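You operate a simulated robot arm through the tools that you are given. There is no shell and no other tool. Be economical: measure what you need, move in short steps, check, and stop when the job is done.

The job below is to be done with a simulated two-armed robot. You get a single attempt, and the scene is never put back.

JOB
Screw the lid back on the jar. Fetch the scanner and set it in the green tray on the top of the desk. Take the eraser and put it on the notepad. The order is free.

The check looks at the end state, three seconds after you hand in, the way a careful person would. Anything else that was tipped, shoved, dropped, spilled or broken makes it a failure. A push-on lid holds only when it is set on centred and level and pressed home; a screw cap is set on level and turned clockwise until tight.

ROBOT AND FRAMES
Two 7-joint arms with two-finger parallel grippers on one trunk, on a base that drives. Base frame: it is fixed to the floor where the robot stands at the start and does not move with it; the origin is under the middle of the robot, x ahead of it, y to its left, z up. Readings come in mm, degrees, newtons and seconds.
The left shoulder is at the start at [80, 131, 947], the right one opposite. With the tool pointing down near the work surface each hand reaches from about 400 to 860 mm from the robot's upright axis, wherever it stands, measured 20 degrees to its own side. Places, roughly: eraser [-5250, 2000, 750]; jar [2000, 0, 1000]; notepad [-5250, 1750, 750]; scanner [2750, 1250, 750]; tray [3000, 1500, 750]. Payload 1.57 kg a hand.
The TCP of each hand is the grasp point between the finger pads, 30 mm short of the fingertips. In the tool frame z runs along the fingers and y along their closing line. Largest opening 110 mm; finger width 24, thickness 12; the body of the gripper, 48 by 112 mm, starts 78 mm behind the TCP.
Orientation is that of the tool frame in the base frame, as [roll, pitch, yaw] about the fixed x, y, z axes, in that order (R = Rz(yaw) Ry(pitch) Rx(roll)). With the fingers straight down and closing along the base's y, the tool's x points along the base's -x, its y along +y and its z along -z.

CONTROLS
- The arms move only by the tool send_rows. It takes "left_rows", "right_rows" or both (then of equal length, played together; a hand with none holds still); each is a list of rows, each a list of 7 numbers: the shift along the tool's x, y, z in mm, then the turn, a rotation vector about the tool's x, y, z in degrees, then the finger opening in mm, from 0 to 110. In form: [[tx, ty, tz, ax, ay, az, claw], ...]. A call has 1 to 8 rows; each row is the pose to reach, as a shift and turn from the pose commanded when the call began, along the tool's axes at that moment. Each row takes 0.2 s and may step no farther than 50 mm and 8.6 degrees from the row before; otherwise, or with a gripper value out of range, the whole call is refused. A pose out of reach is approached as far as the arm can. The call stops where the force on the tool passes 40 N (or 10 N more than at its start, if that is more) or the arm is blocked; 0.2 s more then pass. The fingers move at their own pace (about 108 mm/s each) and stop on an object; they squeeze with about 24 N. The grip force told is the motor's: it shows also when the fingers shut on nothing. Time passes only in rows, and 0.2 s behind the last, so rows that repeat a pose let the fingers close. It gives the time, the measured TCP pose, the force on the tool (base axes), the opening and the grip force at its end, in the units of the frame above (readings bear some noise), with the torque about the TCP (base axes, N m) and any sound that the robot's microphone picked up, and new pictures: "views" is both (left out), scene, wrist or none (wrist: the cameras of the hands that moved).
- Cameras (640 x 400 px; columns grow to the right, rows downward): "scene" is now at [-46.7, -1.9, 1446.3]; the picture's right is [-0.02, -1.00, 0.00], its down [-0.31, 0.01, -0.95] and it looks along [0.95, -0.02, -0.31] (base axes); focal length 249 px, centre (320, 200). "left" rides on the left gripper at [70, -16, -141] in its tool frame; the picture's right is [0.23, 0.97, 0.00], its down [-0.86, 0.20, -0.48] and it looks along [-0.47, 0.11, 0.88] (tool axes); focal length 222 px, centre (320, 200). "right" rides on the right gripper at [70, 16, -141] in its tool frame; the picture's right is [-0.23, 0.97, 0.00], its down [-0.86, -0.20, -0.48] and it looks along [-0.47, -0.11, 0.88] (tool axes); focal length 222 px, centre (320, 200). There is no depth. A picture from a camera that has moved, and an enlarged one, comes with that camera's place and axes in the base frame and with its lens.
- drive_base(legs): drives the robot by 1 to 6 legs, each [ahead, left, turn to the left] in mm, mm and degrees, along the robot's own axes; the way and the turn of a leg run together, so that a leg with both is an arc; at most 1500 mm and 180 degrees a leg. The arms and the cameras ride along, it lands a little off, and it stops where it bumps. It gives what a move gives, and a new picture of the scene camera.
- turn_head(pan, tilt): turns the head with the scene camera to pan (to the left, within 109 degrees either way) and tilt (down, from -29 to 69), counted from straight ahead of the robot. It gives what a move gives, and a new picture of the scene camera.
- enlarge(camera, box): a new picture of the part [left, top, right, bottom] of that camera's present view, enlarged. It takes no simulated time.
- job_done(): hands the job in; it is judged then, once.

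Work in short steps. Places have to be worked out from the pictures, the camera data and where the tool is seen: move nearer, look again, correct. Check each grasp and each placing, and mend what went wrong. You have 165 turns and 260 pictures in all, those below and enlarged ones among them. Open the grippers and draw the arms clear of the work before you hand the job in, unless the task says otherwise; then end with one line.

The tools are called after "Call:" as a command line: name --argument value ..., lists and objects as JSON in quotes. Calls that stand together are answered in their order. send_rows: Moves the arms, as the interface text tells. Its arguments: {"type":"object","properties":{"left_rows":{"type":"array"},"right_rows":{"type":"array"},"views":{"type":"string","enum":["both","scene","wrist","none"]}},"required":[]} The other tools are called the same way: drive_base (legs) drives the base; turn_head (pan, tilt) turns the head that bears the scene camera; enlarge (camera, box) takes an enlarged picture of a part of a camera's view; job_done () hands the job in.

At the start:

```text
time_s: 0.0
left_eef_pos: [654.3, 276.8, 1117.5]
left_ee_rot: [-180.0, 0.0, 180.0]
left_force: [-0.6, 0.4, -0.9]
left_ft_torque: [0.01, 0.01, 0.01]
left_gripper_width: 110.3
left_finger_force: 0.1
right_eef_pos: [584.8, -238.2, 1167.8]
right_ee_rot: [-179.9, 0.0, -179.9]
right_force: [-0.1, 0.2, 0.8]
right_ft_torque: [-0.01, 0.01, 0.02]
right_gripper_width: 110.3
right_finger_force: 0.1
robot x, y, heading: [-1.8, 0.9, 0.2]
head pan, tilt: [-1.2, 17.9]
```

scene: 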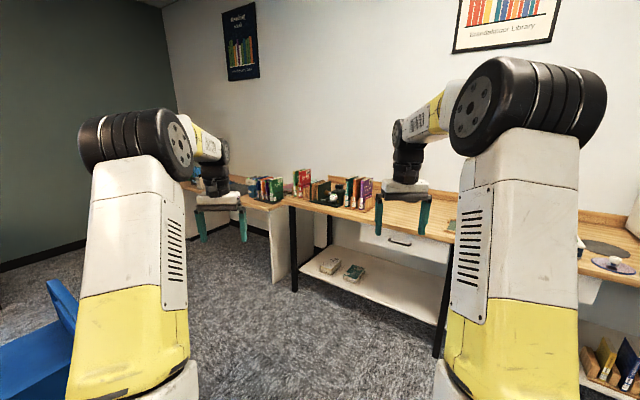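
right: 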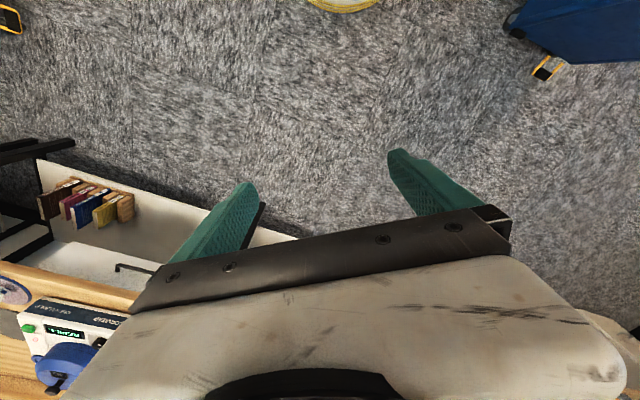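
left: 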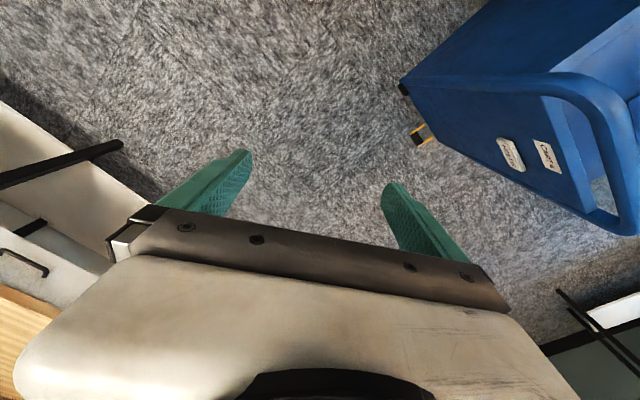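

The jar should be ahead, roughly 2 m away, but the arm hides some of the desk. I'll enlarge the middle of the scene view to find the jar, scanner and tray.

Call:
enlarge --camera "scene" --box '[170, 140, 480, 300]'

Call:
enlarge --camera "scene" --box '[540, 200, 640, 300]'

```text
2.06 times, centred on (325, 220) of scene
camera zoom: at [-46.7, -1.9, 1446.3], right [-0.02, -1.0, 0.0], down [-0.31, 0.01, -0.95], along [0.95, -0.02, -0.31], focal length 515 px, centre (310, 159)
```

zoom: 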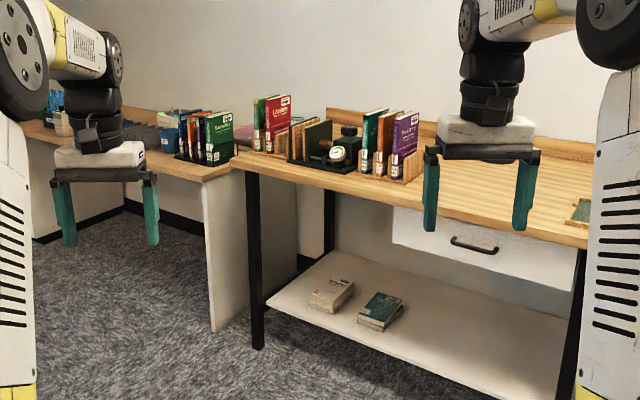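

```text
4.00 times, centred on (590, 250) of scene
camera zoom: at [-46.7, -1.9, 1446.3], right [-0.02, -1.0, 0.0], down [-0.31, 0.01, -0.95], along [0.95, -0.02, -0.31], focal length 998 px, centre (-760, 0)
```

zoom: 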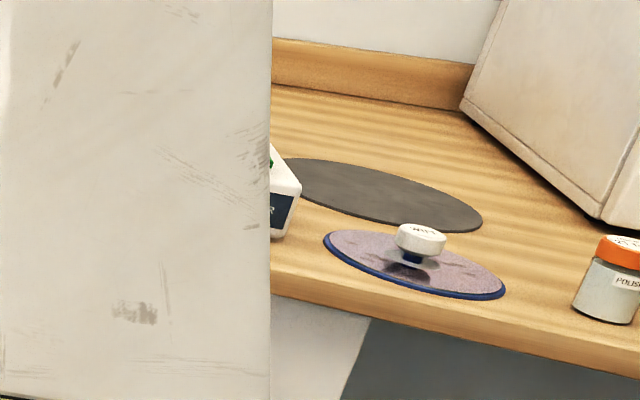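

The bench front edge looks to be about 1.2–1.4 m ahead, with a dark jar or lid between the books. I'll drive 400 mm closer.

Call:
drive_base --legs '[[400, 0, 0]]'

Call:
enlarge --camera "scene" --box '[220, 140, 440, 280]'

```text
time_s: 2.5
left_eef_pos: [1052.1, 274.1, 1115.7]
left_ee_rot: [179.9, 0.1, 179.7]
left_force: [-0.4, 0.6, 1.3]
left_ft_torque: [0.01, -0.01, -0.01]
left_gripper_width: 110.2
left_finger_force: 0.0
right_eef_pos: [980.7, -241.9, 1168.2]
right_ee_rot: [-180.0, -0.1, 179.6]
right_force: [0.6, 0.0, 0.4]
right_ft_torque: [0.01, -0.03, 0.0]
right_gripper_width: 110.0
right_finger_force: 0.1
robot x, y, heading: [398.3, -3.1, -0.3]
head pan, tilt: [-1.2, 17.9]
camera scene: at [350.9, -2.7, 1446.3], right [-0.03, -1.0, 0.0], down [-0.31, 0.01, -0.95], along [0.95, -0.03, -0.31], focal length 249 px, centre (320, 200)
```

scene: 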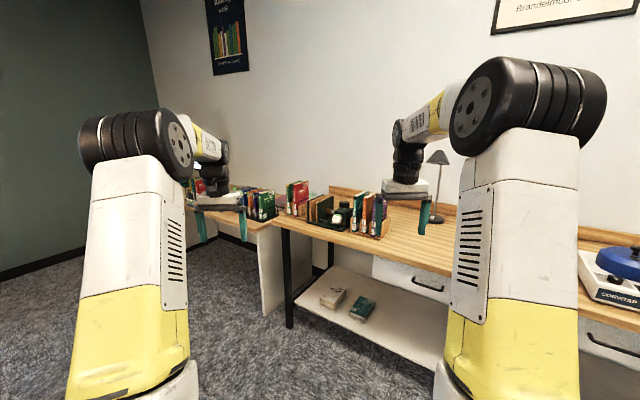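

```text
2.86 times, centred on (330, 210) of scene
camera zoom: at [350.9, -2.7, 1446.3], right [-0.03, -1.0, 0.0], down [-0.31, 0.01, -0.95], along [0.95, -0.03, -0.31], focal length 713 px, centre (291, 171)
```

zoom: 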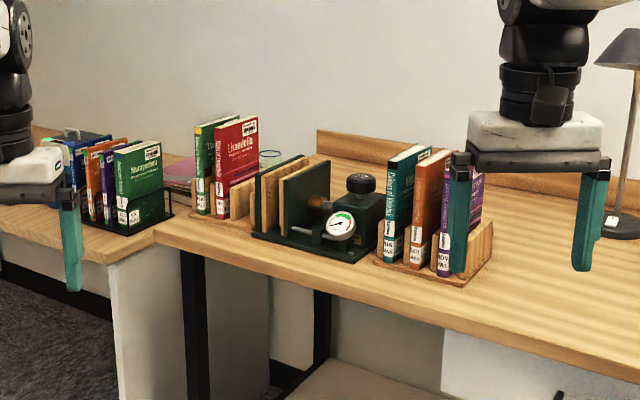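

The black fixture isn't a clear jar, and the bench appears rotated about −36° to my frame. There's also a blue cart to my left, so I'll look around with the head before driving further.

Call:
turn_head --pan 60 --tilt 35

Call:
turn_head --pan 25 --tilt 20

```text
time_s: 3.8
left_eef_pos: [1053.3, 273.5, 1115.8]
left_ee_rot: [180.0, -0.1, 179.7]
left_force: [-0.2, 0.4, -0.4]
left_ft_torque: [0.01, 0.01, 0.01]
left_gripper_width: 110.1
left_finger_force: 0.0
right_eef_pos: [982.8, -242.7, 1168.3]
right_ee_rot: [180.0, 0.0, 179.7]
right_force: [-0.3, -0.3, -0.2]
right_ft_torque: [-0.01, 0.01, -0.02]
right_gripper_width: 110.0
right_finger_force: 0.2
robot x, y, heading: [397.0, -3.9, -0.2]
head pan, tilt: [60.0, 35.0]
camera scene: at [302.2, 75.8, 1419.0], right [0.86, -0.51, 0.0], down [-0.29, -0.49, -0.82], along [0.41, 0.71, -0.57], focal length 249 px, centre (320, 200)
```

scene: 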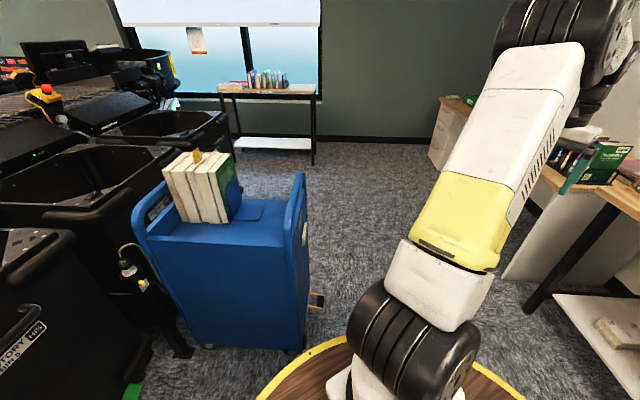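

```text
time_s: 4.8
left_eef_pos: [1054.7, 273.6, 1116.4]
left_ee_rot: [180.0, 0.0, 179.7]
left_force: [-0.3, -1.0, -0.8]
left_ft_torque: [-0.01, -0.01, 0.02]
left_gripper_width: 109.9
left_finger_force: 0.1
right_eef_pos: [979.8, -241.9, 1168.7]
right_ee_rot: [180.0, 0.0, 179.7]
right_force: [0.5, -0.7, -0.1]
right_ft_torque: [0.02, 0.02, 0.0]
right_gripper_width: 109.9
right_finger_force: 0.1
robot x, y, heading: [394.8, 1.2, 0.0]
head pan, tilt: [25.0, 20.0]
camera scene: at [342.3, 38.7, 1442.8], right [0.42, -0.91, 0.0], down [-0.31, -0.14, -0.94], along [0.85, 0.39, -0.34], focal length 249 px, centre (320, 200)
```

scene: 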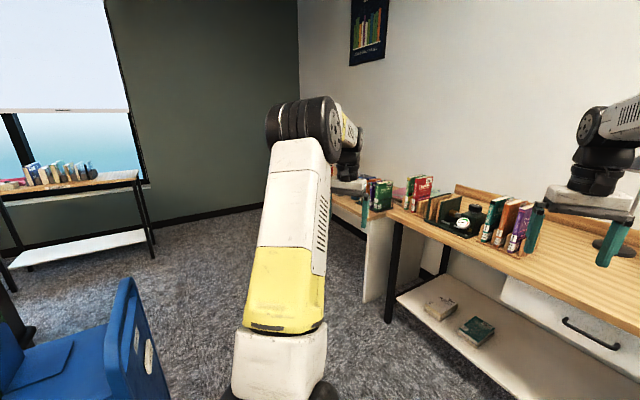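

The bench's left end with the book rack is clear of the trolley. I'll drive diagonally to about (950, 400) and turn to face the bench at −36°.

Call:
drive_base --legs '[[300, 100, -36], [213, 475, 0]]'

Call:
turn_head --pan 0 --tilt 25

```text
time_s: 9.6
left_eef_pos: [1860.9, 63.8, 1117.3]
left_ee_rot: [-179.9, 0.0, 142.7]
left_force: [-0.4, -0.4, 0.4]
left_ft_torque: [-0.01, -0.03, -0.03]
left_gripper_width: 110.1
left_finger_force: 0.0
right_eef_pos: [1492.0, -303.5, 1168.0]
right_ee_rot: [-180.0, 0.0, 142.6]
right_force: [0.3, -0.1, -0.4]
right_ft_torque: [0.01, -0.01, 0.02]
right_gripper_width: 109.9
right_finger_force: 0.0
robot x, y, heading: [1172.9, 241.4, -37.3]
head pan, tilt: [25.0, 20.0]
camera scene: at [1151.2, 305.6, 1442.9], right [-0.21, -0.98, 0.0], down [-0.33, 0.07, -0.94], along [0.92, -0.2, -0.34], focal length 249 px, centre (320, 200)
```

scene: 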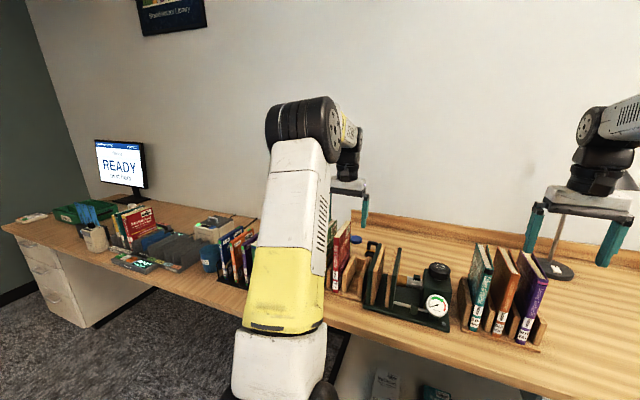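

```text
time_s: 10.4
left_eef_pos: [1859.8, 64.4, 1116.1]
left_ee_rot: [-179.9, -0.1, 142.6]
left_force: [0.2, -0.9, 0.4]
left_ft_torque: [-0.02, -0.01, 0.02]
left_gripper_width: 110.0
left_finger_force: 0.2
right_eef_pos: [1491.9, -302.7, 1168.5]
right_ee_rot: [179.9, 0.0, 142.6]
right_force: [1.1, 0.6, -0.1]
right_ft_torque: [0.01, -0.03, -0.01]
right_gripper_width: 109.8
right_finger_force: 0.0
robot x, y, heading: [1172.9, 237.5, -37.4]
head pan, tilt: [0.0, 25.0]
camera scene: at [1133.5, 269.7, 1434.8], right [-0.61, -0.8, 0.0], down [-0.34, 0.26, -0.91], along [0.72, -0.55, -0.42], focal length 249 px, centre (320, 200)
```

scene: 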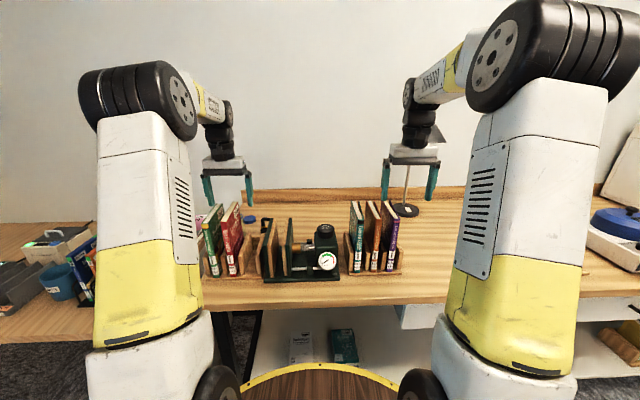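

I'm now squarely facing the bench, nearer than planned but without contact. I'll enlarge the fixture and the blue object behind it.

Call:
enlarge --camera "scene" --box '[195, 190, 435, 340]'

Call:
enlarge --camera "left" --box '[0, 0, 640, 400]'

```text
2.67 times, centred on (315, 265) of scene
camera zoom: at [1133.5, 269.7, 1434.8], right [-0.61, -0.8, 0.0], down [-0.34, 0.26, -0.91], along [0.72, -0.55, -0.42], focal length 665 px, centre (333, 27)
```

zoom: 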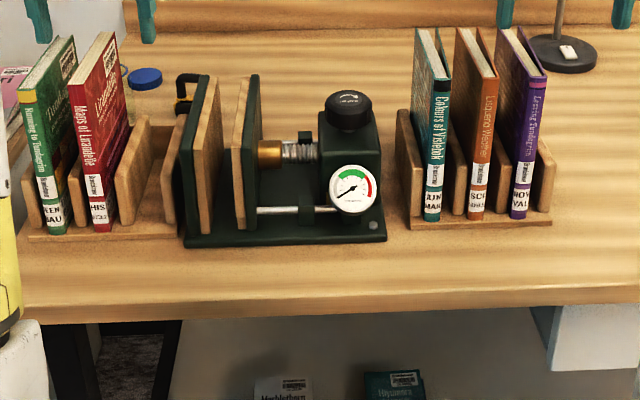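

```text
1.00 times, centred on (320, 200) of left (not enlarged: the box is as wide or as high as the picture)
camera zoom: at [1795.9, 93.4, 1256.8], right [0.41, 0.91, 0.0], down [0.8, -0.36, 0.48], along [0.44, -0.2, -0.88], focal length 222 px, centre (320, 200)
```

zoom: 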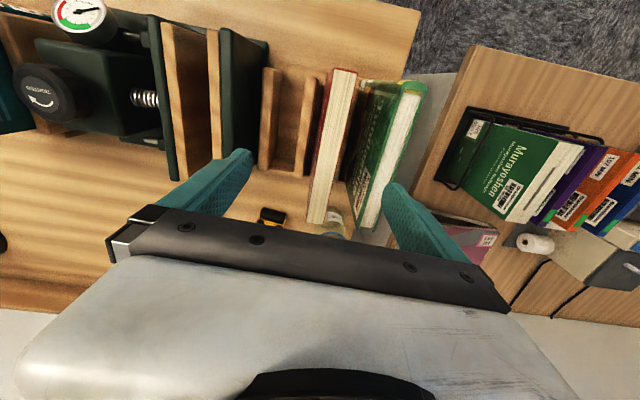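

The blue lid lies behind the left book rack, around (2098, −67). The jar seems to stand just behind the red book, near (2008, 25), so I'll move the left hand forward above it for a clear view.

Call:
send_rows --left_rows '[[-40, 0, -20, 0, 0, 0, 110], [-80, 0, -40, 0, 0, 0, 110], [-120, 0, -40, 0, 0, 0, 110], [-150, 0, -40, 0, 0, 0, 110]]' --views "both"

```text
time_s: 11.4
left_eef_pos: [1934.6, 1.9, 1150.5]
left_ee_rot: [-180.0, -0.1, 142.5]
left_force: [0.6, 1.3, -0.3]
left_ft_torque: [0.0, -0.03, 0.01]
left_gripper_width: 109.9
left_finger_force: 0.1
left hand out of reach, approached as far as the arm can: row 3, 4
right_eef_pos: [1490.6, -304.2, 1168.8]
right_ee_rot: [-179.9, 0.1, 142.7]
right_force: [0.1, -0.1, 0.0]
right_ft_torque: [0.03, 0.0, -0.01]
right_gripper_width: 110.1
right_finger_force: 0.0
robot x, y, heading: [1169.9, 242.0, -37.4]
head pan, tilt: [0.0, 25.0]
camera scene: at [1133.5, 269.7, 1434.8], right [-0.61, -0.79, 0.0], down [-0.34, 0.26, -0.91], along [0.72, -0.55, -0.42], focal length 249 px, centre (320, 200)
camera left: at [1870.5, 31.5, 1290.2], right [0.41, 0.91, 0.0], down [0.8, -0.36, 0.48], along [0.44, -0.2, -0.88], focal length 222 px, centre (320, 200)
```

scene: 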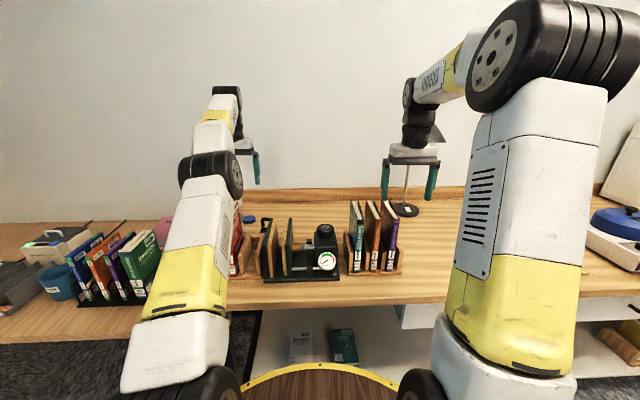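
left: 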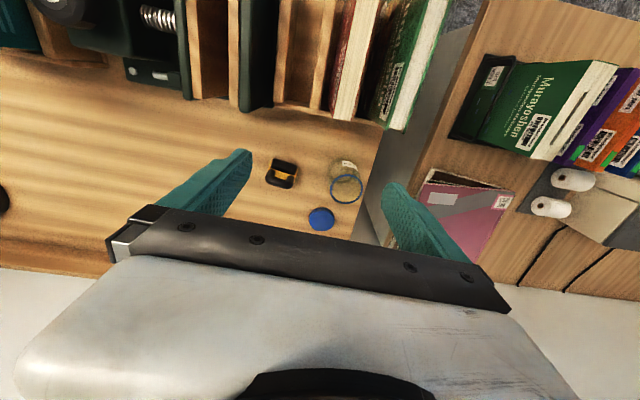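

The jar and its blue lid are visible between the fingers, so I'll enlarge them.

Call:
enlarge --camera "left" --box '[230, 120, 430, 245]'

```text
3.20 times, centred on (330, 182) of left
camera zoom: at [1870.5, 31.5, 1290.2], right [0.41, 0.91, 0.0], down [0.8, -0.36, 0.48], along [0.44, -0.2, -0.88], focal length 711 px, centre (288, 256)
```

zoom: 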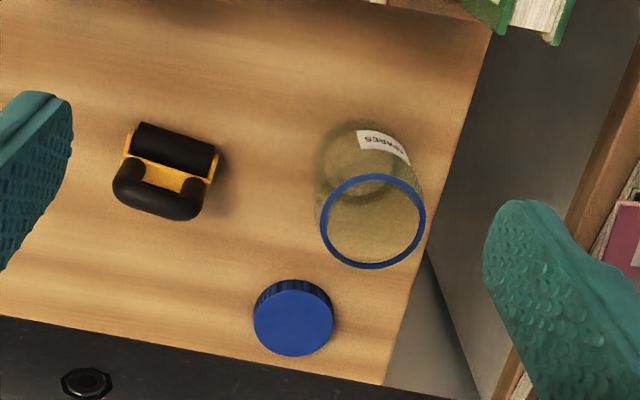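

The jar is upright and open at about (2042, 3), rim at z≈942, and the lid lies flat behind it at about (2119, −77). Both are just out of reach, so I'll shift the base left and creep forward.

Call:
drive_base --legs '[[0, 150, 0], [90, 0, 0]]'

```text
time_s: 13.5
left_eef_pos: [2097.0, 71.6, 1150.3]
left_ee_rot: [-180.0, 0.0, 142.7]
left_force: [0.1, 0.3, 0.7]
left_ft_torque: [-0.02, -0.01, 0.02]
left_gripper_width: 109.9
left_finger_force: 0.0
right_eef_pos: [1653.2, -234.8, 1168.1]
right_ee_rot: [-179.9, 0.1, 142.7]
right_force: [0.1, -0.1, -0.2]
right_ft_torque: [-0.01, 0.01, 0.01]
right_gripper_width: 109.9
right_finger_force: 0.0
robot x, y, heading: [1332.2, 307.8, -37.2]
head pan, tilt: [0.0, 25.0]
camera scene: at [1295.0, 337.3, 1434.8], right [-0.61, -0.8, 0.0], down [-0.34, 0.26, -0.91], along [0.72, -0.55, -0.42], focal length 249 px, centre (320, 200)
```

scene: 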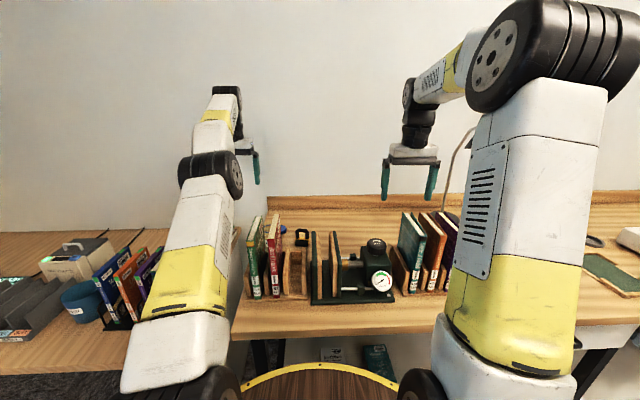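

No bump yet; the lid is about 860 ahead and 169 left of the axis. I'll creep 45 mm further.

Call:
drive_base --legs '[[45, 0, 0]]'

Call:
enlarge --camera "left" --box '[0, 0, 640, 400]'

```text
time_s: 14.4
left_eef_pos: [2131.5, 44.8, 1149.8]
left_ee_rot: [179.9, 0.0, 142.7]
left_force: [-0.7, -0.7, -0.1]
left_ft_torque: [-0.02, 0.0, 0.0]
left_gripper_width: 110.0
left_finger_force: 0.1
right_eef_pos: [1688.0, -262.0, 1168.0]
right_ee_rot: [-180.0, 0.1, 142.7]
right_force: [0.1, 0.0, -0.3]
right_ft_torque: [0.02, -0.01, 0.01]
right_gripper_width: 109.8
right_finger_force: 0.1
robot x, y, heading: [1365.1, 278.2, -37.4]
head pan, tilt: [0.0, 25.0]
camera scene: at [1329.7, 310.9, 1434.8], right [-0.61, -0.8, 0.0], down [-0.34, 0.26, -0.91], along [0.72, -0.55, -0.42], focal length 249 px, centre (320, 200)
```

scene: 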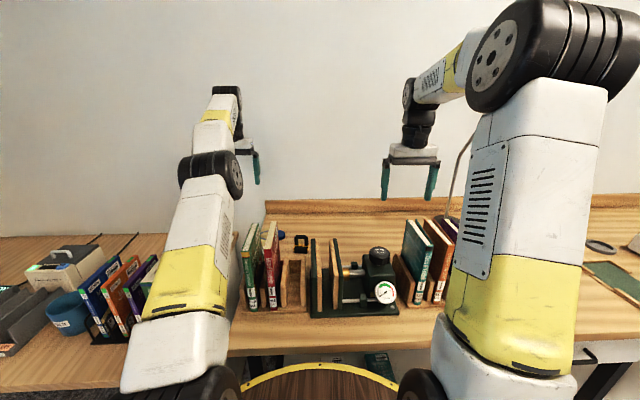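

```text
1.00 times, centred on (320, 200) of left (not enlarged: the box is as wide or as high as the picture)
camera zoom: at [2067.0, 73.5, 1290.4], right [0.41, 0.91, 0.0], down [0.8, -0.36, 0.48], along [0.44, -0.2, -0.88], focal length 222 px, centre (320, 200)
```

zoom: 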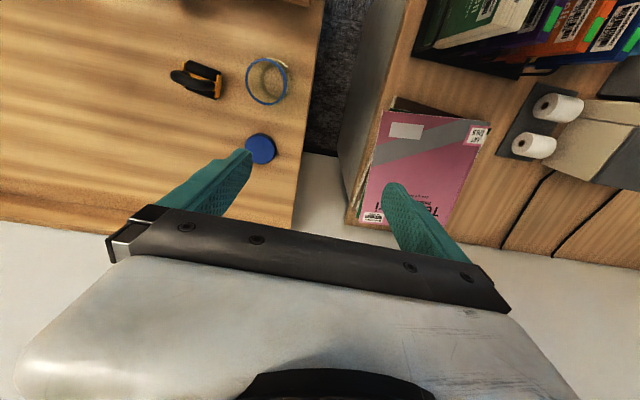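

The views agree: the lid is at about (2125, −77) with its top at z≈878, and the jar rim is at (2040, 5). I'll move the left hand over the lid at z≈1000.

Call:
send_rows --left_rows '[[0, -45, 0, 0, 0, 0, 110], [-20, -90, 10, 0, 0, 0, 110], [-50, -101, 45, 0, 0, 0, 110], [-69, -101, 85, 0, 0, 0, 110], [-69, -101, 120, 0, 0, 0, 100], [-69, -101, 150, 0, 0, 0, 90], [-69, -101, 150, 0, 0, 0, 90]]' --views "wrist"

```text
refused: row 2 steps farther than a row can; nothing moved
```

Row 2 stepped a hair too far; I'll send the same path with smaller steps.

Call:
send_rows --left_rows '[[0, -40, 0, 0, 0, 0, 110], [-15, -80, 10, 0, 0, 0, 110], [-40, -101, 40, 0, 0, 0, 110], [-69, -101, 75, 0, 0, 0, 110], [-69, -101, 115, 0, 0, 0, 100], [-69, -101, 150, 0, 0, 0, 90], [-69, -101, 150, 0, 0, 0, 90]]' --views "wrist"

```text
time_s: 16.0
left_eef_pos: [2116.4, -70.0, 999.1]
left_ee_rot: [179.9, 0.0, 142.7]
left_force: [0.3, 0.7, -0.4]
left_ft_torque: [0.0, -0.03, 0.0]
left_gripper_width: 89.9
left_finger_force: 0.1
left hand out of reach, approached as far as the arm can: row 3, 4, 5, 6, 7
right_eef_pos: [1689.2, -262.0, 1169.0]
right_ee_rot: [-180.0, 0.0, 142.6]
right_force: [0.8, -0.7, 0.1]
right_ft_torque: [-0.01, -0.02, 0.0]
right_gripper_width: 110.1
right_finger_force: 0.0
robot x, y, heading: [1365.0, 279.5, -37.5]
head pan, tilt: [0.0, 25.0]
camera left: at [2052.2, -41.2, 1140.1], right [0.41, 0.91, 0.0], down [0.8, -0.36, 0.48], along [0.44, -0.2, -0.88], focal length 222 px, centre (320, 200)
```

left: 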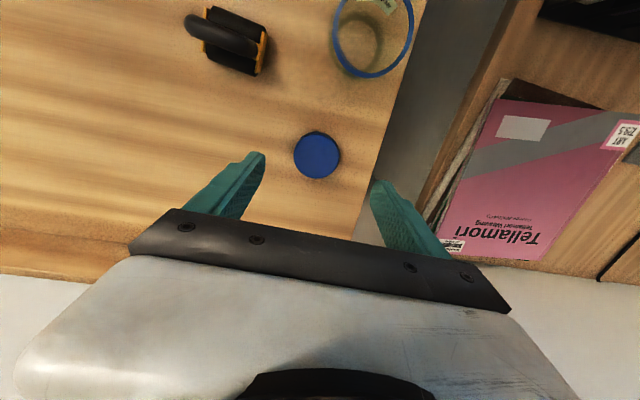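

I'm nearly over the lid, about 11 mm short forward, and lower should bring more reach. I'll descend 90 mm and check.

Call:
send_rows --left_rows '[[0, 0, 40, 0, 0, 0, 90], [0, 0, 75, 0, 0, 0, 90], [0, 0, 95, 0, 0, 0, 90], [0, 0, 95, 0, 0, 0, 90]]' --views "wrist"

```text
time_s: 17.0
left_eef_pos: [2117.6, -68.6, 901.2]
left_ee_rot: [-180.0, 0.0, 142.7]
left_force: [-0.1, -0.6, -0.3]
left_ft_torque: [-0.01, 0.01, -0.03]
left_gripper_width: 90.0
left_finger_force: 0.1
right_eef_pos: [1690.5, -261.3, 1168.8]
right_ee_rot: [-180.0, 0.0, 142.6]
right_force: [-0.5, 0.0, 0.3]
right_ft_torque: [0.01, 0.02, -0.04]
right_gripper_width: 109.8
right_finger_force: 0.0
robot x, y, heading: [1367.1, 281.9, -37.3]
head pan, tilt: [0.0, 25.0]
camera left: at [2052.9, -39.5, 1042.6], right [0.41, 0.91, 0.0], down [0.8, -0.36, 0.48], along [0.44, -0.2, -0.88], focal length 222 px, centre (320, 200)
```

left: 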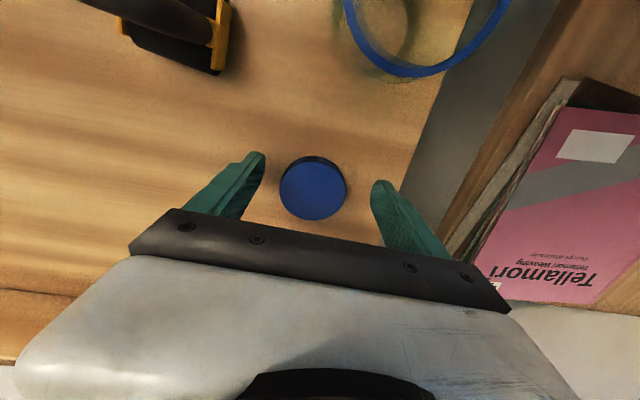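

The lid is about 10 mm ahead of the pad centre because of reach, but its widest line is still inside the pads. I'll grip it here, draw it back 30 mm, and re-grip it centred.

Call:
send_rows --left_rows '[[0, -3, 4, 0, 0, 0, 90], [0, -3, 9, 0, 0, 0, 90], [0, -3, 9, 0, 0, 0, 60], [0, -3, 9, 0, 0, 0, 45], [0, -3, 9, 0, 0, 0, 45], [0, -3, 9, 0, 0, 0, 45]]' --views "wrist"

```text
time_s: 18.4
left_eef_pos: [2115.2, -71.9, 894.4]
left_ee_rot: [180.0, 0.1, 142.7]
left_force: [-0.7, 0.5, -0.5]
left_ft_torque: [-0.02, -0.06, 0.0]
left_gripper_width: 53.9
left_finger_force: 23.6
right_eef_pos: [1688.4, -261.7, 1169.0]
right_ee_rot: [-180.0, 0.0, 142.7]
right_force: [-1.0, 0.0, 0.1]
right_ft_torque: [-0.01, 0.03, 0.0]
right_gripper_width: 109.9
right_finger_force: 0.0
robot x, y, heading: [1366.2, 282.8, -37.4]
head pan, tilt: [0.0, 25.0]
camera left: at [2050.7, -41.9, 1035.5], right [0.41, 0.91, 0.0], down [0.8, -0.36, 0.48], along [0.44, -0.2, -0.88], focal length 222 px, centre (320, 200)
```

left: 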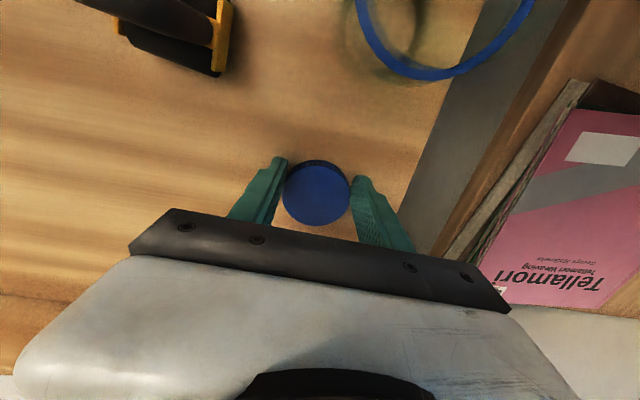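

It's gripped at 53.9 mm with the lid centre about 8.5 mm ahead of the TCP. Now I'll lift slightly, pull back, set down, re-centre and re-grip.

Call:
send_rows --left_rows '[[0, 0, -6, 0, 0, 0, 45], [20, 0, -6, 0, 0, 0, 45], [36, 0, -6, 0, 0, 0, 45], [36, 0, 0, 0, 0, 0, 45], [36, 0, 1, 0, 0, 0, 80], [36, 0, 1, 0, 0, 0, 80], [27.5, 0, 1, 0, 0, 0, 80], [27.5, 0, 1, 0, 0, 0, 80]]' --views "wrist"

```text
time_s: 20.2
left_eef_pos: [2094.3, -53.5, 893.4]
left_ee_rot: [180.0, 0.0, 142.7]
left_force: [0.3, -0.8, 0.5]
left_ft_torque: [0.02, -0.02, 0.01]
left_gripper_width: 80.4
left_finger_force: 0.1
right_eef_pos: [1688.3, -262.1, 1169.0]
right_ee_rot: [180.0, 0.0, 142.8]
right_force: [0.7, 0.6, -0.6]
right_ft_torque: [0.03, -0.04, 0.03]
right_gripper_width: 110.2
right_finger_force: 0.1
robot x, y, heading: [1369.0, 283.5, -37.1]
head pan, tilt: [0.0, 25.0]
camera left: at [2030.2, -24.6, 1033.9], right [0.41, 0.91, 0.0], down [0.8, -0.36, 0.48], along [0.44, -0.2, -0.88], focal length 222 px, centre (320, 200)
```

left: 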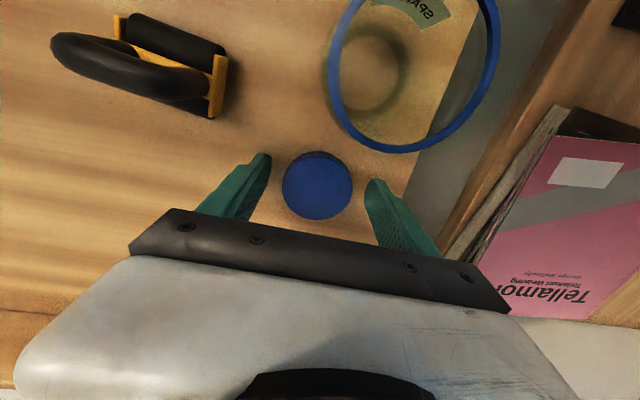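

The lid is still about 4 mm ahead of the TCP; I'll nudge forward 4 and close on it.

Call:
send_rows --left_rows '[[-4, -1, 0, 0, 0, 0, 80], [-4, -1, 0, 0, 0, 0, 60], [-4, -1, 0, 0, 0, 0, 45], [-4, -1, 0, 0, 0, 0, 45], [-4, -1, 0, 0, 0, 0, 45], [-4, -1, -30, 0, 0, 0, 45], [-4, -1, -70, 0, 0, 0, 45], [-4, -1, -100, 0, 0, 0, 45]]' --views "wrist"

```text
time_s: 22.0
left_eef_pos: [2096.2, -61.3, 992.2]
left_ee_rot: [-179.9, -0.2, 142.8]
left_force: [-0.1, 0.2, -0.6]
left_ft_torque: [-0.01, 0.01, -0.01]
left_gripper_width: 54.1
left_finger_force: 24.2
right_eef_pos: [1688.2, -262.3, 1169.0]
right_ee_rot: [179.9, 0.0, 142.8]
right_force: [0.0, -0.2, -0.2]
right_ft_torque: [0.0, -0.02, -0.01]
right_gripper_width: 110.1
right_finger_force: 0.1
robot x, y, heading: [1365.4, 282.6, -37.3]
head pan, tilt: [0.0, 25.0]
camera left: at [2032.1, -31.7, 1133.6], right [0.41, 0.91, 0.0], down [0.8, -0.36, 0.48], along [0.44, -0.2, -0.88], focal length 222 px, centre (320, 200)
```

left: 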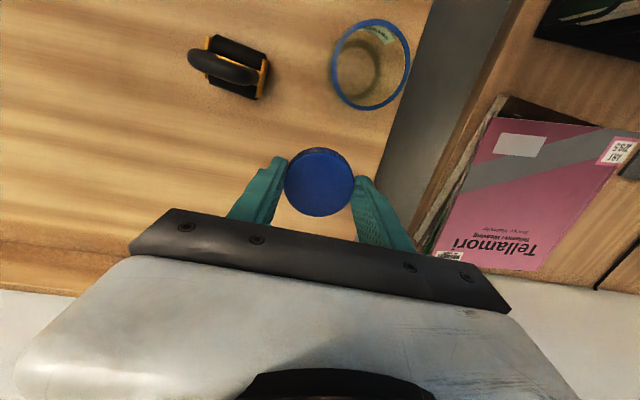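

The lid is held centred, and its bottom is about 31 mm under the TCP. The jar mouth is at about (2039.5, 5), so I'll move over it while pre-turning 60° counter-clockwise.

Call:
send_rows --left_rows '[[0, 0, -10, 0, 0, -8, 45], [25, 5, -10, 0, 0, -16, 45], [50, 11, -10, 0, 0, -24, 45], [70, 15, -10, 0, 0, -32, 45], [85, 18.5, -10, 0, 0, -40, 45], [85, 18.5, -10, 0, 0, -48, 45], [85, 18.5, -10, 0, 0, -56, 45], [85, 18.5, -10, 0, 0, -60, 45]]' --views "wrist"

```text
time_s: 23.8
left_eef_pos: [2039.8, 8.3, 1003.3]
left_ee_rot: [180.0, 0.0, -157.2]
left_force: [0.5, 0.5, -0.5]
left_ft_torque: [0.04, -0.03, -0.01]
left_gripper_width: 54.4
left_finger_force: 24.0
right_eef_pos: [1688.9, -262.1, 1167.7]
right_ee_rot: [180.0, 0.1, 142.7]
right_force: [-0.3, -0.3, 0.2]
right_ft_torque: [0.0, 0.0, 0.05]
right_gripper_width: 109.9
right_finger_force: 0.2
robot x, y, heading: [1369.3, 283.0, -37.3]
head pan, tilt: [0.0, 25.0]
camera left: at [1982.6, -33.4, 1144.2], right [-0.59, 0.81, 0.0], down [0.71, 0.52, 0.48], along [0.39, 0.28, -0.88], focal length 222 px, centre (320, 200)
```

left: 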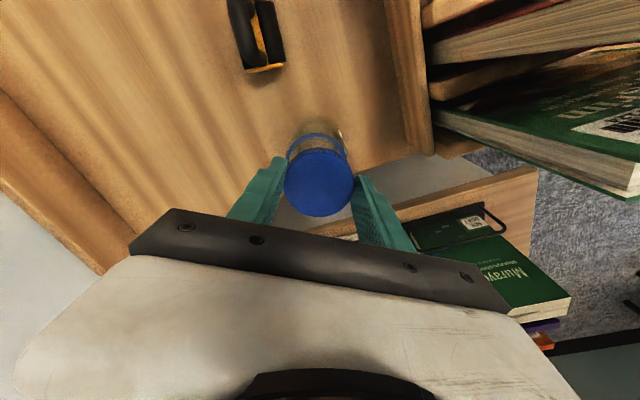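

I'll enlarge to check the jar ring against the lid before lowering.

Call:
enlarge --camera "left" --box '[260, 110, 380, 230]'

```text
3.33 times, centred on (320, 170) of left
camera zoom: at [1982.6, -33.4, 1144.2], right [-0.59, 0.81, 0.0], down [0.71, 0.52, 0.48], along [0.39, 0.28, -0.88], focal length 740 px, centre (320, 300)
```

zoom: 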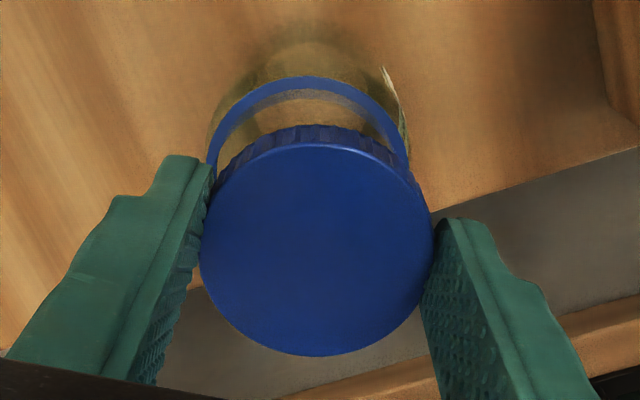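

The ring centre computes to about (2039, 3) while the lid is at about (2039.6, 6.7). I'll shift by −4 in y and lower 18 mm, then look again.

Call:
send_rows --left_rows '[[2, -3.5, 0, 0, 0, 0, 45], [2, -3.5, 10, 0, 0, 0, 45], [2, -3.5, 18, 0, 0, 0, 45]]' --views "none"

Call:
enlarge --camera "left" --box '[260, 110, 380, 230]'

```text
time_s: 24.6
left_eef_pos: [2041.1, 3.8, 986.7]
left_ee_rot: [-179.8, 0.2, -157.3]
left_force: [-1.2, 3.7, 24.5]
left_ft_torque: [-0.07, 0.35, 0.08]
left_gripper_width: 54.7
left_finger_force: 24.3
right_eef_pos: [1688.0, -260.2, 1169.9]
right_ee_rot: [180.0, 0.0, 142.7]
right_force: [0.2, 0.2, -0.5]
right_ft_torque: [-0.03, 0.01, 0.01]
right_gripper_width: 110.1
right_finger_force: 0.0
robot x, y, heading: [1367.0, 279.9, -37.3]
head pan, tilt: [0.0, 25.0]
```

```text
3.33 times, centred on (320, 170) of left
camera zoom: at [1982.7, -37.4, 1127.9], right [-0.59, 0.81, 0.0], down [0.71, 0.52, 0.48], along [0.39, 0.28, -0.88], focal length 740 px, centre (320, 300)
```

zoom: 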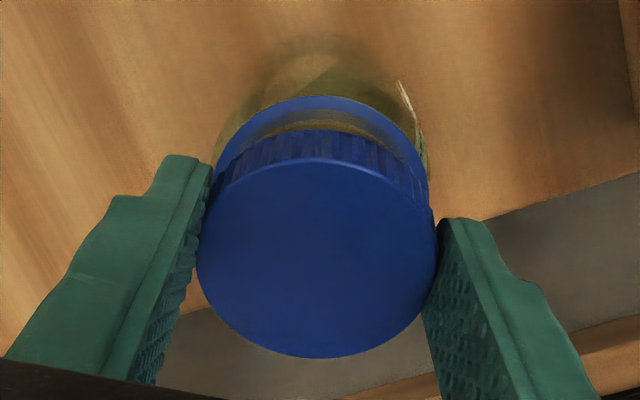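

I touched at z≈987 with 24.5 N, and the torque and image both say the jar centre is about 4 mm further to image-up. I'll lift, shift, and lower again.

Call:
send_rows --left_rows '[[0, 0, -5, 0, 0, 0, 45], [4.2, -0.7, -5, 0, 0, 0, 45], [4.2, -0.7, -3, 0, 0, 0, 45], [4.2, -0.7, -1, 0, 0, 0, 45]]' --views "none"

Call:
enlarge --camera "left" --box '[260, 110, 380, 230]'

```text
time_s: 25.6
left_eef_pos: [2036.8, 2.2, 987.7]
left_ee_rot: [179.9, -0.1, -157.3]
left_force: [0.6, 0.7, 0.8]
left_ft_torque: [-0.02, -0.01, -0.01]
left_gripper_width: 54.4
left_finger_force: 23.8
right_eef_pos: [1688.6, -262.0, 1168.0]
right_ee_rot: [180.0, 0.0, 142.7]
right_force: [0.5, 0.0, 0.1]
right_ft_torque: [0.04, 0.04, -0.01]
right_gripper_width: 110.2
right_finger_force: 0.0
robot x, y, heading: [1370.5, 279.3, -37.2]
head pan, tilt: [0.0, 25.0]
```

```text
3.33 times, centred on (320, 170) of left
camera zoom: at [1979.5, -40.7, 1126.7], right [-0.58, 0.81, 0.0], down [0.71, 0.51, 0.48], along [0.39, 0.28, -0.88], focal length 740 px, centre (320, 300)
```

zoom: 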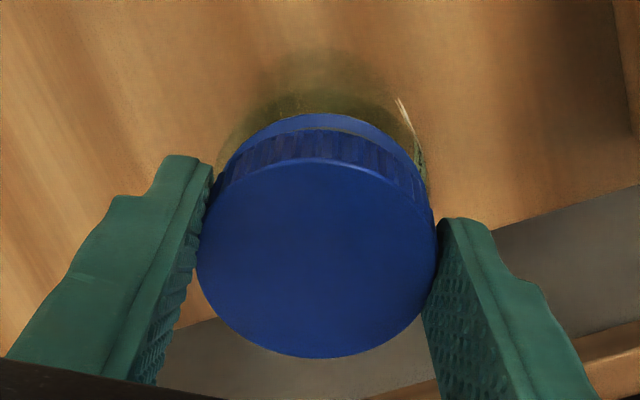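

Free now, and the ring looks near-concentric with the lid. I'll lower gently and watch force and torque.

Call:
send_rows --left_rows '[[0, 0, 1, 0, 0, 0, 45], [0, 0, 2, 0, 0, 0, 45], [0, 0, 3, 0, 0, 0, 45]]' --views "none"

Call:
enlarge --camera "left" --box '[260, 110, 380, 230]'

```text
time_s: 26.4
left_eef_pos: [2036.3, 1.4, 984.6]
left_ee_rot: [180.0, 0.0, -157.3]
left_force: [-0.3, 0.6, -0.4]
left_ft_torque: [0.03, -0.04, 0.01]
left_gripper_width: 54.4
left_finger_force: 24.2
right_eef_pos: [1688.5, -262.2, 1168.0]
right_ee_rot: [-179.9, 0.0, 142.8]
right_force: [0.1, 0.3, -0.3]
right_ft_torque: [0.0, -0.01, 0.0]
right_gripper_width: 109.8
right_finger_force: 0.0
robot x, y, heading: [1368.5, 282.3, -37.1]
head pan, tilt: [0.0, 25.0]
```

```text
3.33 times, centred on (320, 170) of left
camera zoom: at [1979.1, -40.7, 1124.4], right [-0.59, 0.81, 0.0], down [0.71, 0.51, 0.48], along [0.39, 0.28, -0.88], focal length 740 px, centre (320, 300)
```

zoom: 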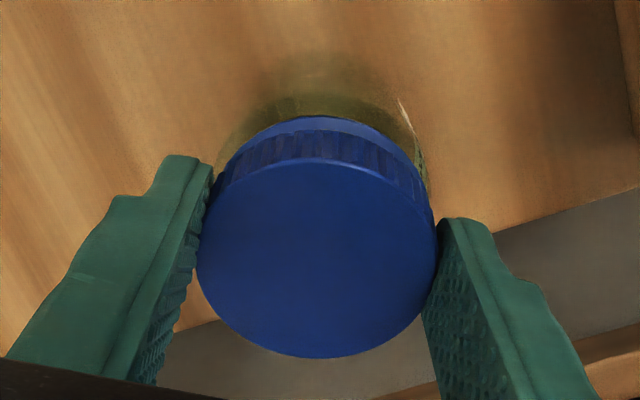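

No contact below the earlier touch height, so the lid is passing over the neck. I'll keep lowering until it touches.

Call:
send_rows --left_rows '[[0, 0, 2, 0, 0, 0, 45], [0, 0, 4, 0, 0, 0, 45], [0, 0, 6, 0, 0, 0, 45], [0, 0, 7, 0, 0, 0, 45]]' --views "none"

Call:
enlarge --camera "left" --box '[260, 110, 380, 230]'

```text
time_s: 27.4
left_eef_pos: [2036.1, 2.9, 978.4]
left_ee_rot: [-179.8, 0.0, -157.3]
left_force: [-0.7, 2.8, 27.6]
left_ft_torque: [0.23, -0.25, -0.01]
left_gripper_width: 54.5
left_finger_force: 23.8
right_eef_pos: [1687.5, -262.6, 1169.3]
right_ee_rot: [180.0, 0.0, 142.7]
right_force: [-0.1, 0.1, 0.3]
right_ft_torque: [-0.01, -0.02, 0.01]
right_gripper_width: 110.1
right_finger_force: 0.1
robot x, y, heading: [1364.7, 283.4, -37.3]
head pan, tilt: [0.0, 25.0]
```

```text
3.33 times, centred on (320, 170) of left
camera zoom: at [1978.9, -39.3, 1118.3], right [-0.58, 0.81, 0.0], down [0.71, 0.51, 0.48], along [0.39, 0.28, -0.88], focal length 740 px, centre (320, 300)
```

zoom: 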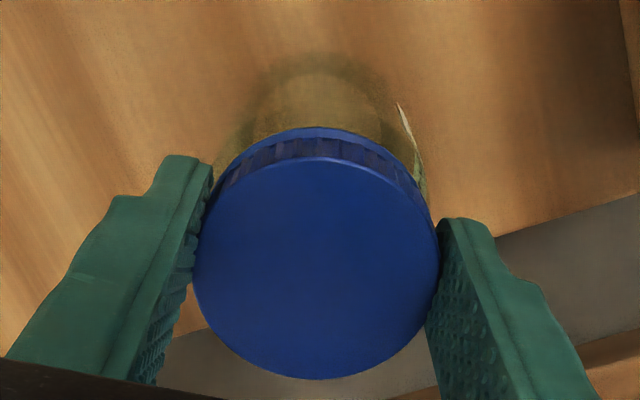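

Contact at 27.6 N came mostly from the far side, and the lid looks slightly tipped in the fingers. I'll lift 7 mm, shift 2 mm back, and look.

Call:
send_rows --left_rows '[[0, 0, -4, 0, 0, 0, 45], [0, 0, -10, 0, 0, 0, 45], [-2, 0, -16, 0, 0, 0, 45]]' --views "none"

Call:
enlarge --camera "left" --box '[260, 110, 380, 230]'

```text
time_s: 28.2
left_eef_pos: [2036.9, 3.7, 991.9]
left_ee_rot: [180.0, -0.1, -157.3]
left_force: [0.1, 0.3, -2.2]
left_ft_torque: [-0.02, -0.01, 0.01]
left_gripper_width: 54.5
left_finger_force: 23.6
right_eef_pos: [1688.9, -261.8, 1168.1]
right_ee_rot: [179.9, 0.1, 142.6]
right_force: [-0.4, -0.2, 0.3]
right_ft_torque: [0.01, -0.01, -0.01]
right_gripper_width: 110.1
right_finger_force: 0.0
robot x, y, heading: [1366.2, 281.2, -37.1]
head pan, tilt: [0.0, 25.0]
```

```text
3.33 times, centred on (320, 170) of left
camera zoom: at [1980.7, -39.4, 1132.3], right [-0.58, 0.81, 0.0], down [0.71, 0.51, 0.48], along [0.39, 0.28, -0.88], focal length 740 px, centre (320, 300)
```

zoom: 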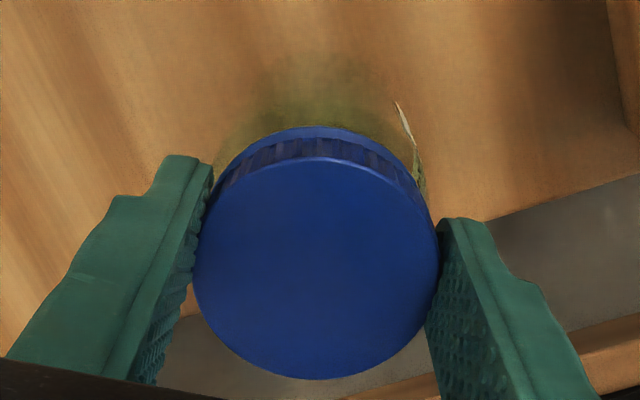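

The −2.2 N and unchanged picture show the jar rose with the lid, so the two are jammed together. I'll lower it back onto the bench gently, until light contact.

Call:
send_rows --left_rows '[[0, 0, 5, 0, 0, 0, 45], [0, 0, 10, 0, 0, 0, 45], [0, 0, 12, 0, 0, 0, 45], [0, 0, 13.5, 0, 0, 0, 45]]' --views "none"

```text
time_s: 29.2
left_eef_pos: [2038.3, 2.9, 980.2]
left_ee_rot: [180.0, 0.1, -157.3]
left_force: [-0.4, 0.2, -2.3]
left_ft_torque: [0.01, 0.0, -0.03]
left_gripper_width: 54.4
left_finger_force: 24.4
right_eef_pos: [1688.8, -261.7, 1168.6]
right_ee_rot: [180.0, 0.0, 142.7]
right_force: [0.3, 0.4, 0.5]
right_ft_torque: [0.01, 0.02, -0.03]
right_gripper_width: 110.0
right_finger_force: 0.2
robot x, y, heading: [1372.2, 280.7, -37.5]
head pan, tilt: [0.0, 25.0]
```

Still carrying the jar's weight at 980.2, so I'll go down in small steps.

Call:
send_rows --left_rows '[[0, 0, 0.7, 0, 0, 0, 45], [0, 0, 1.4, 0, 0, 0, 45], [0, 0, 2.1, 0, 0, 0, 45]]' --views "none"

Call:
enlarge --camera "left" --box '[240, 90, 400, 230]'

```text
time_s: 30.0
left_eef_pos: [2038.1, 2.3, 979.2]
left_ee_rot: [-179.9, 0.1, -157.5]
left_force: [-2.3, 2.1, 8.8]
left_ft_torque: [0.1, -0.01, -0.01]
left_gripper_width: 54.2
left_finger_force: 23.8
right_eef_pos: [1688.3, -261.0, 1168.5]
right_ee_rot: [-179.9, 0.0, 142.7]
right_force: [0.0, -0.2, -0.1]
right_ft_torque: [0.01, 0.0, 0.01]
right_gripper_width: 109.8
right_finger_force: 0.1
robot x, y, heading: [1367.2, 282.7, -37.3]
head pan, tilt: [0.0, 25.0]
```

```text
2.86 times, centred on (320, 160) of left
camera zoom: at [1980.8, -39.0, 1118.5], right [-0.59, 0.81, 0.0], down [0.71, 0.51, 0.48], along [0.39, 0.28, -0.88], focal length 635 px, centre (320, 314)
```

zoom: 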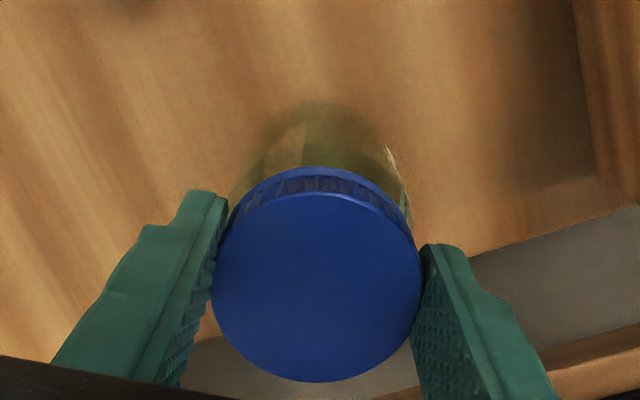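

The jar is down on the bench again. I'll open and rise to see how the lid sits.

Call:
send_rows --left_rows '[[0, 0, -1, 0, 0, 0, 60], [0, 0, -1, 0, 0, 0, 85], [0, 0, -1, 0, 0, 0, 85], [0, 0, -40, 0, 0, 0, 85], [30, 0, -80, 0, 0, 0, 85], [30, 0, -80, 0, 0, 0, 85]]' --views "none"

Call:
enlarge --camera "left" --box '[240, 100, 400, 240]'

```text
time_s: 31.4
left_eef_pos: [2014.2, -10.8, 1057.0]
left_ee_rot: [180.0, 0.0, -157.3]
left_force: [-0.2, 0.5, 0.0]
left_ft_torque: [0.0, -0.02, -0.01]
left_gripper_width: 85.0
left_finger_force: 0.1
right_eef_pos: [1688.1, -261.5, 1167.2]
right_ee_rot: [-179.9, 0.0, 142.8]
right_force: [0.3, -0.8, 0.3]
right_ft_torque: [0.01, 0.01, -0.04]
right_gripper_width: 110.1
right_finger_force: 0.1
robot x, y, heading: [1366.0, 285.2, -37.3]
head pan, tilt: [0.0, 25.0]
```

```text
2.86 times, centred on (320, 170) of left
camera zoom: at [1957.3, -53.1, 1197.1], right [-0.59, 0.81, 0.0], down [0.71, 0.51, 0.48], along [0.39, 0.28, -0.88], focal length 635 px, centre (320, 286)
```

zoom: 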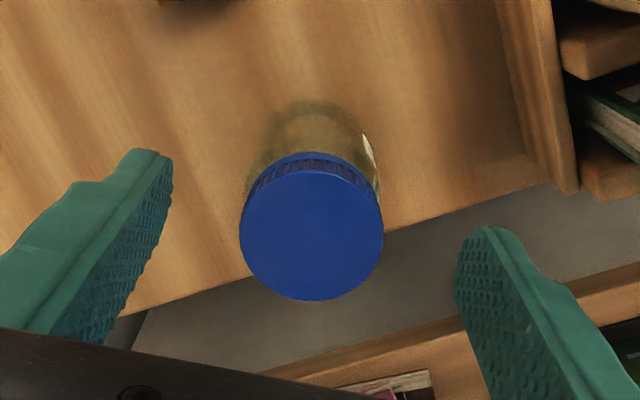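

Released, the lid's ellipse matches a level disc and stays on the jar, with its centre about (2039.5, 2) and top near z 976. I'll re-grip it there.

Call:
send_rows --left_rows '[[-28.3, 2, 20, 0, 0, 0, 85], [-28.3, 2, 50, 0, 0, 0, 85], [-28.3, 2, 72, 0, 0, 0, 85], [-28.3, 2, 72, 0, 0, 0, 70], [-28.3, 2, 72, 0, 0, 0, 60], [-28.3, 2, 72, 0, 0, 0, 45], [-28.3, 2, 72, 0, 0, 0, 45]]' --views "none"

Call:
enlarge --camera "left" --box '[240, 100, 400, 240]'

```text
time_s: 33.0
left_eef_pos: [2036.0, 2.1, 984.4]
left_ee_rot: [179.9, 0.0, -157.3]
left_force: [-0.4, -0.2, 0.0]
left_ft_torque: [0.01, 0.01, 0.0]
left_gripper_width: 54.3
left_finger_force: 24.3
right_eef_pos: [1688.3, -261.6, 1168.8]
right_ee_rot: [-180.0, 0.0, 142.7]
right_force: [0.4, 0.0, 0.2]
right_ft_torque: [0.01, 0.01, 0.03]
right_gripper_width: 109.9
right_finger_force: 0.1
robot x, y, heading: [1368.5, 282.3, -37.4]
head pan, tilt: [0.0, 25.0]
```

```text
2.86 times, centred on (320, 170) of left
camera zoom: at [1978.5, -40.2, 1125.3], right [-0.59, 0.81, 0.0], down [0.71, 0.51, 0.48], along [0.39, 0.28, -0.88], focal length 635 px, centre (320, 286)
```

zoom: 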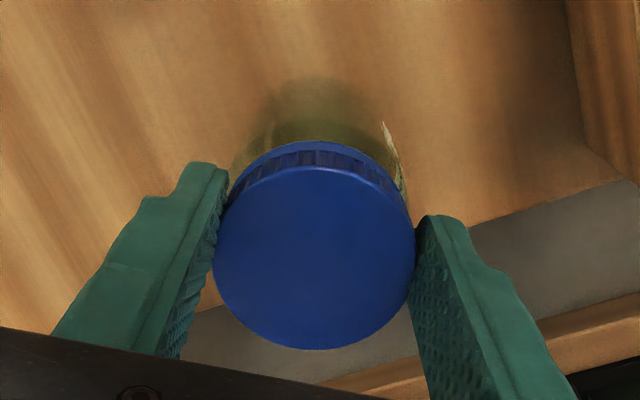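

The lid is level and centred in the grip. Now I'll turn it clockwise with light downward pressure.

Call:
send_rows --left_rows '[[0, 0, 0.5, 0, 0, 8, 45], [0, 0, 0.7, 0, 0, 16, 45], [0, 0, 0.8, 0, 0, 24, 45], [0, 0, 0.9, 0, 0, 32, 45], [0, 0, 1.0, 0, 0, 40, 45], [0, 0, 1.1, 0, 0, 48, 45], [0, 0, 1.2, 0, 0, 56, 45], [0, 0, 1.3, 0, 0, 64, 45]]' --views "wrist"

```text
time_s: 34.8
left_eef_pos: [2036.8, 5.8, 983.8]
left_ee_rot: [180.0, 0.1, 138.6]
left_force: [-0.8, 0.3, 7.0]
left_ft_torque: [0.0, 0.01, 0.03]
left_gripper_width: 54.1
left_finger_force: 23.7
right_eef_pos: [1687.7, -261.9, 1168.5]
right_ee_rot: [180.0, 0.0, 142.7]
right_force: [0.2, -0.2, 0.0]
right_ft_torque: [0.0, -0.07, -0.04]
right_gripper_width: 109.9
right_finger_force: 0.0
robot x, y, heading: [1368.7, 280.6, -37.5]
head pan, tilt: [0.0, 25.0]
camera left: at [1973.1, 37.8, 1124.5], right [0.47, 0.88, 0.0], down [0.77, -0.42, 0.48], along [0.42, -0.23, -0.88], focal length 222 px, centre (320, 200)
```

left: 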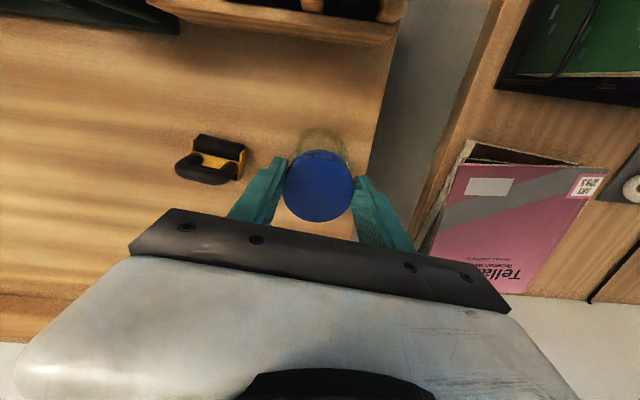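

The turning torque is only 0.03 N·m, so I'll check whether the jar turned along by looking for its label.

Call:
enlarge --camera "left" --box '[260, 110, 380, 230]'

```text
3.33 times, centred on (320, 170) of left
camera zoom: at [1973.1, 37.8, 1124.5], right [0.47, 0.88, 0.0], down [0.77, -0.42, 0.48], along [0.42, -0.23, -0.88], focal length 740 px, centre (320, 300)
```

zoom: 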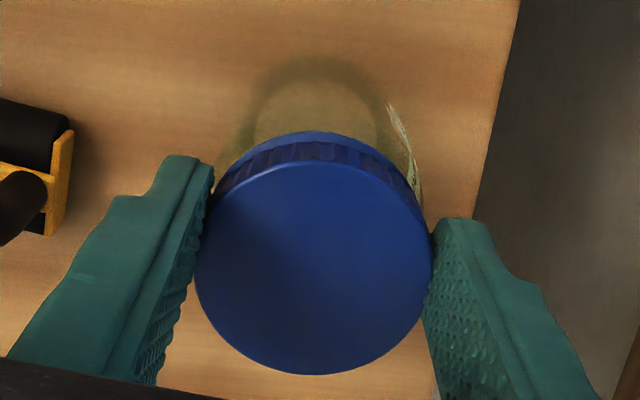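

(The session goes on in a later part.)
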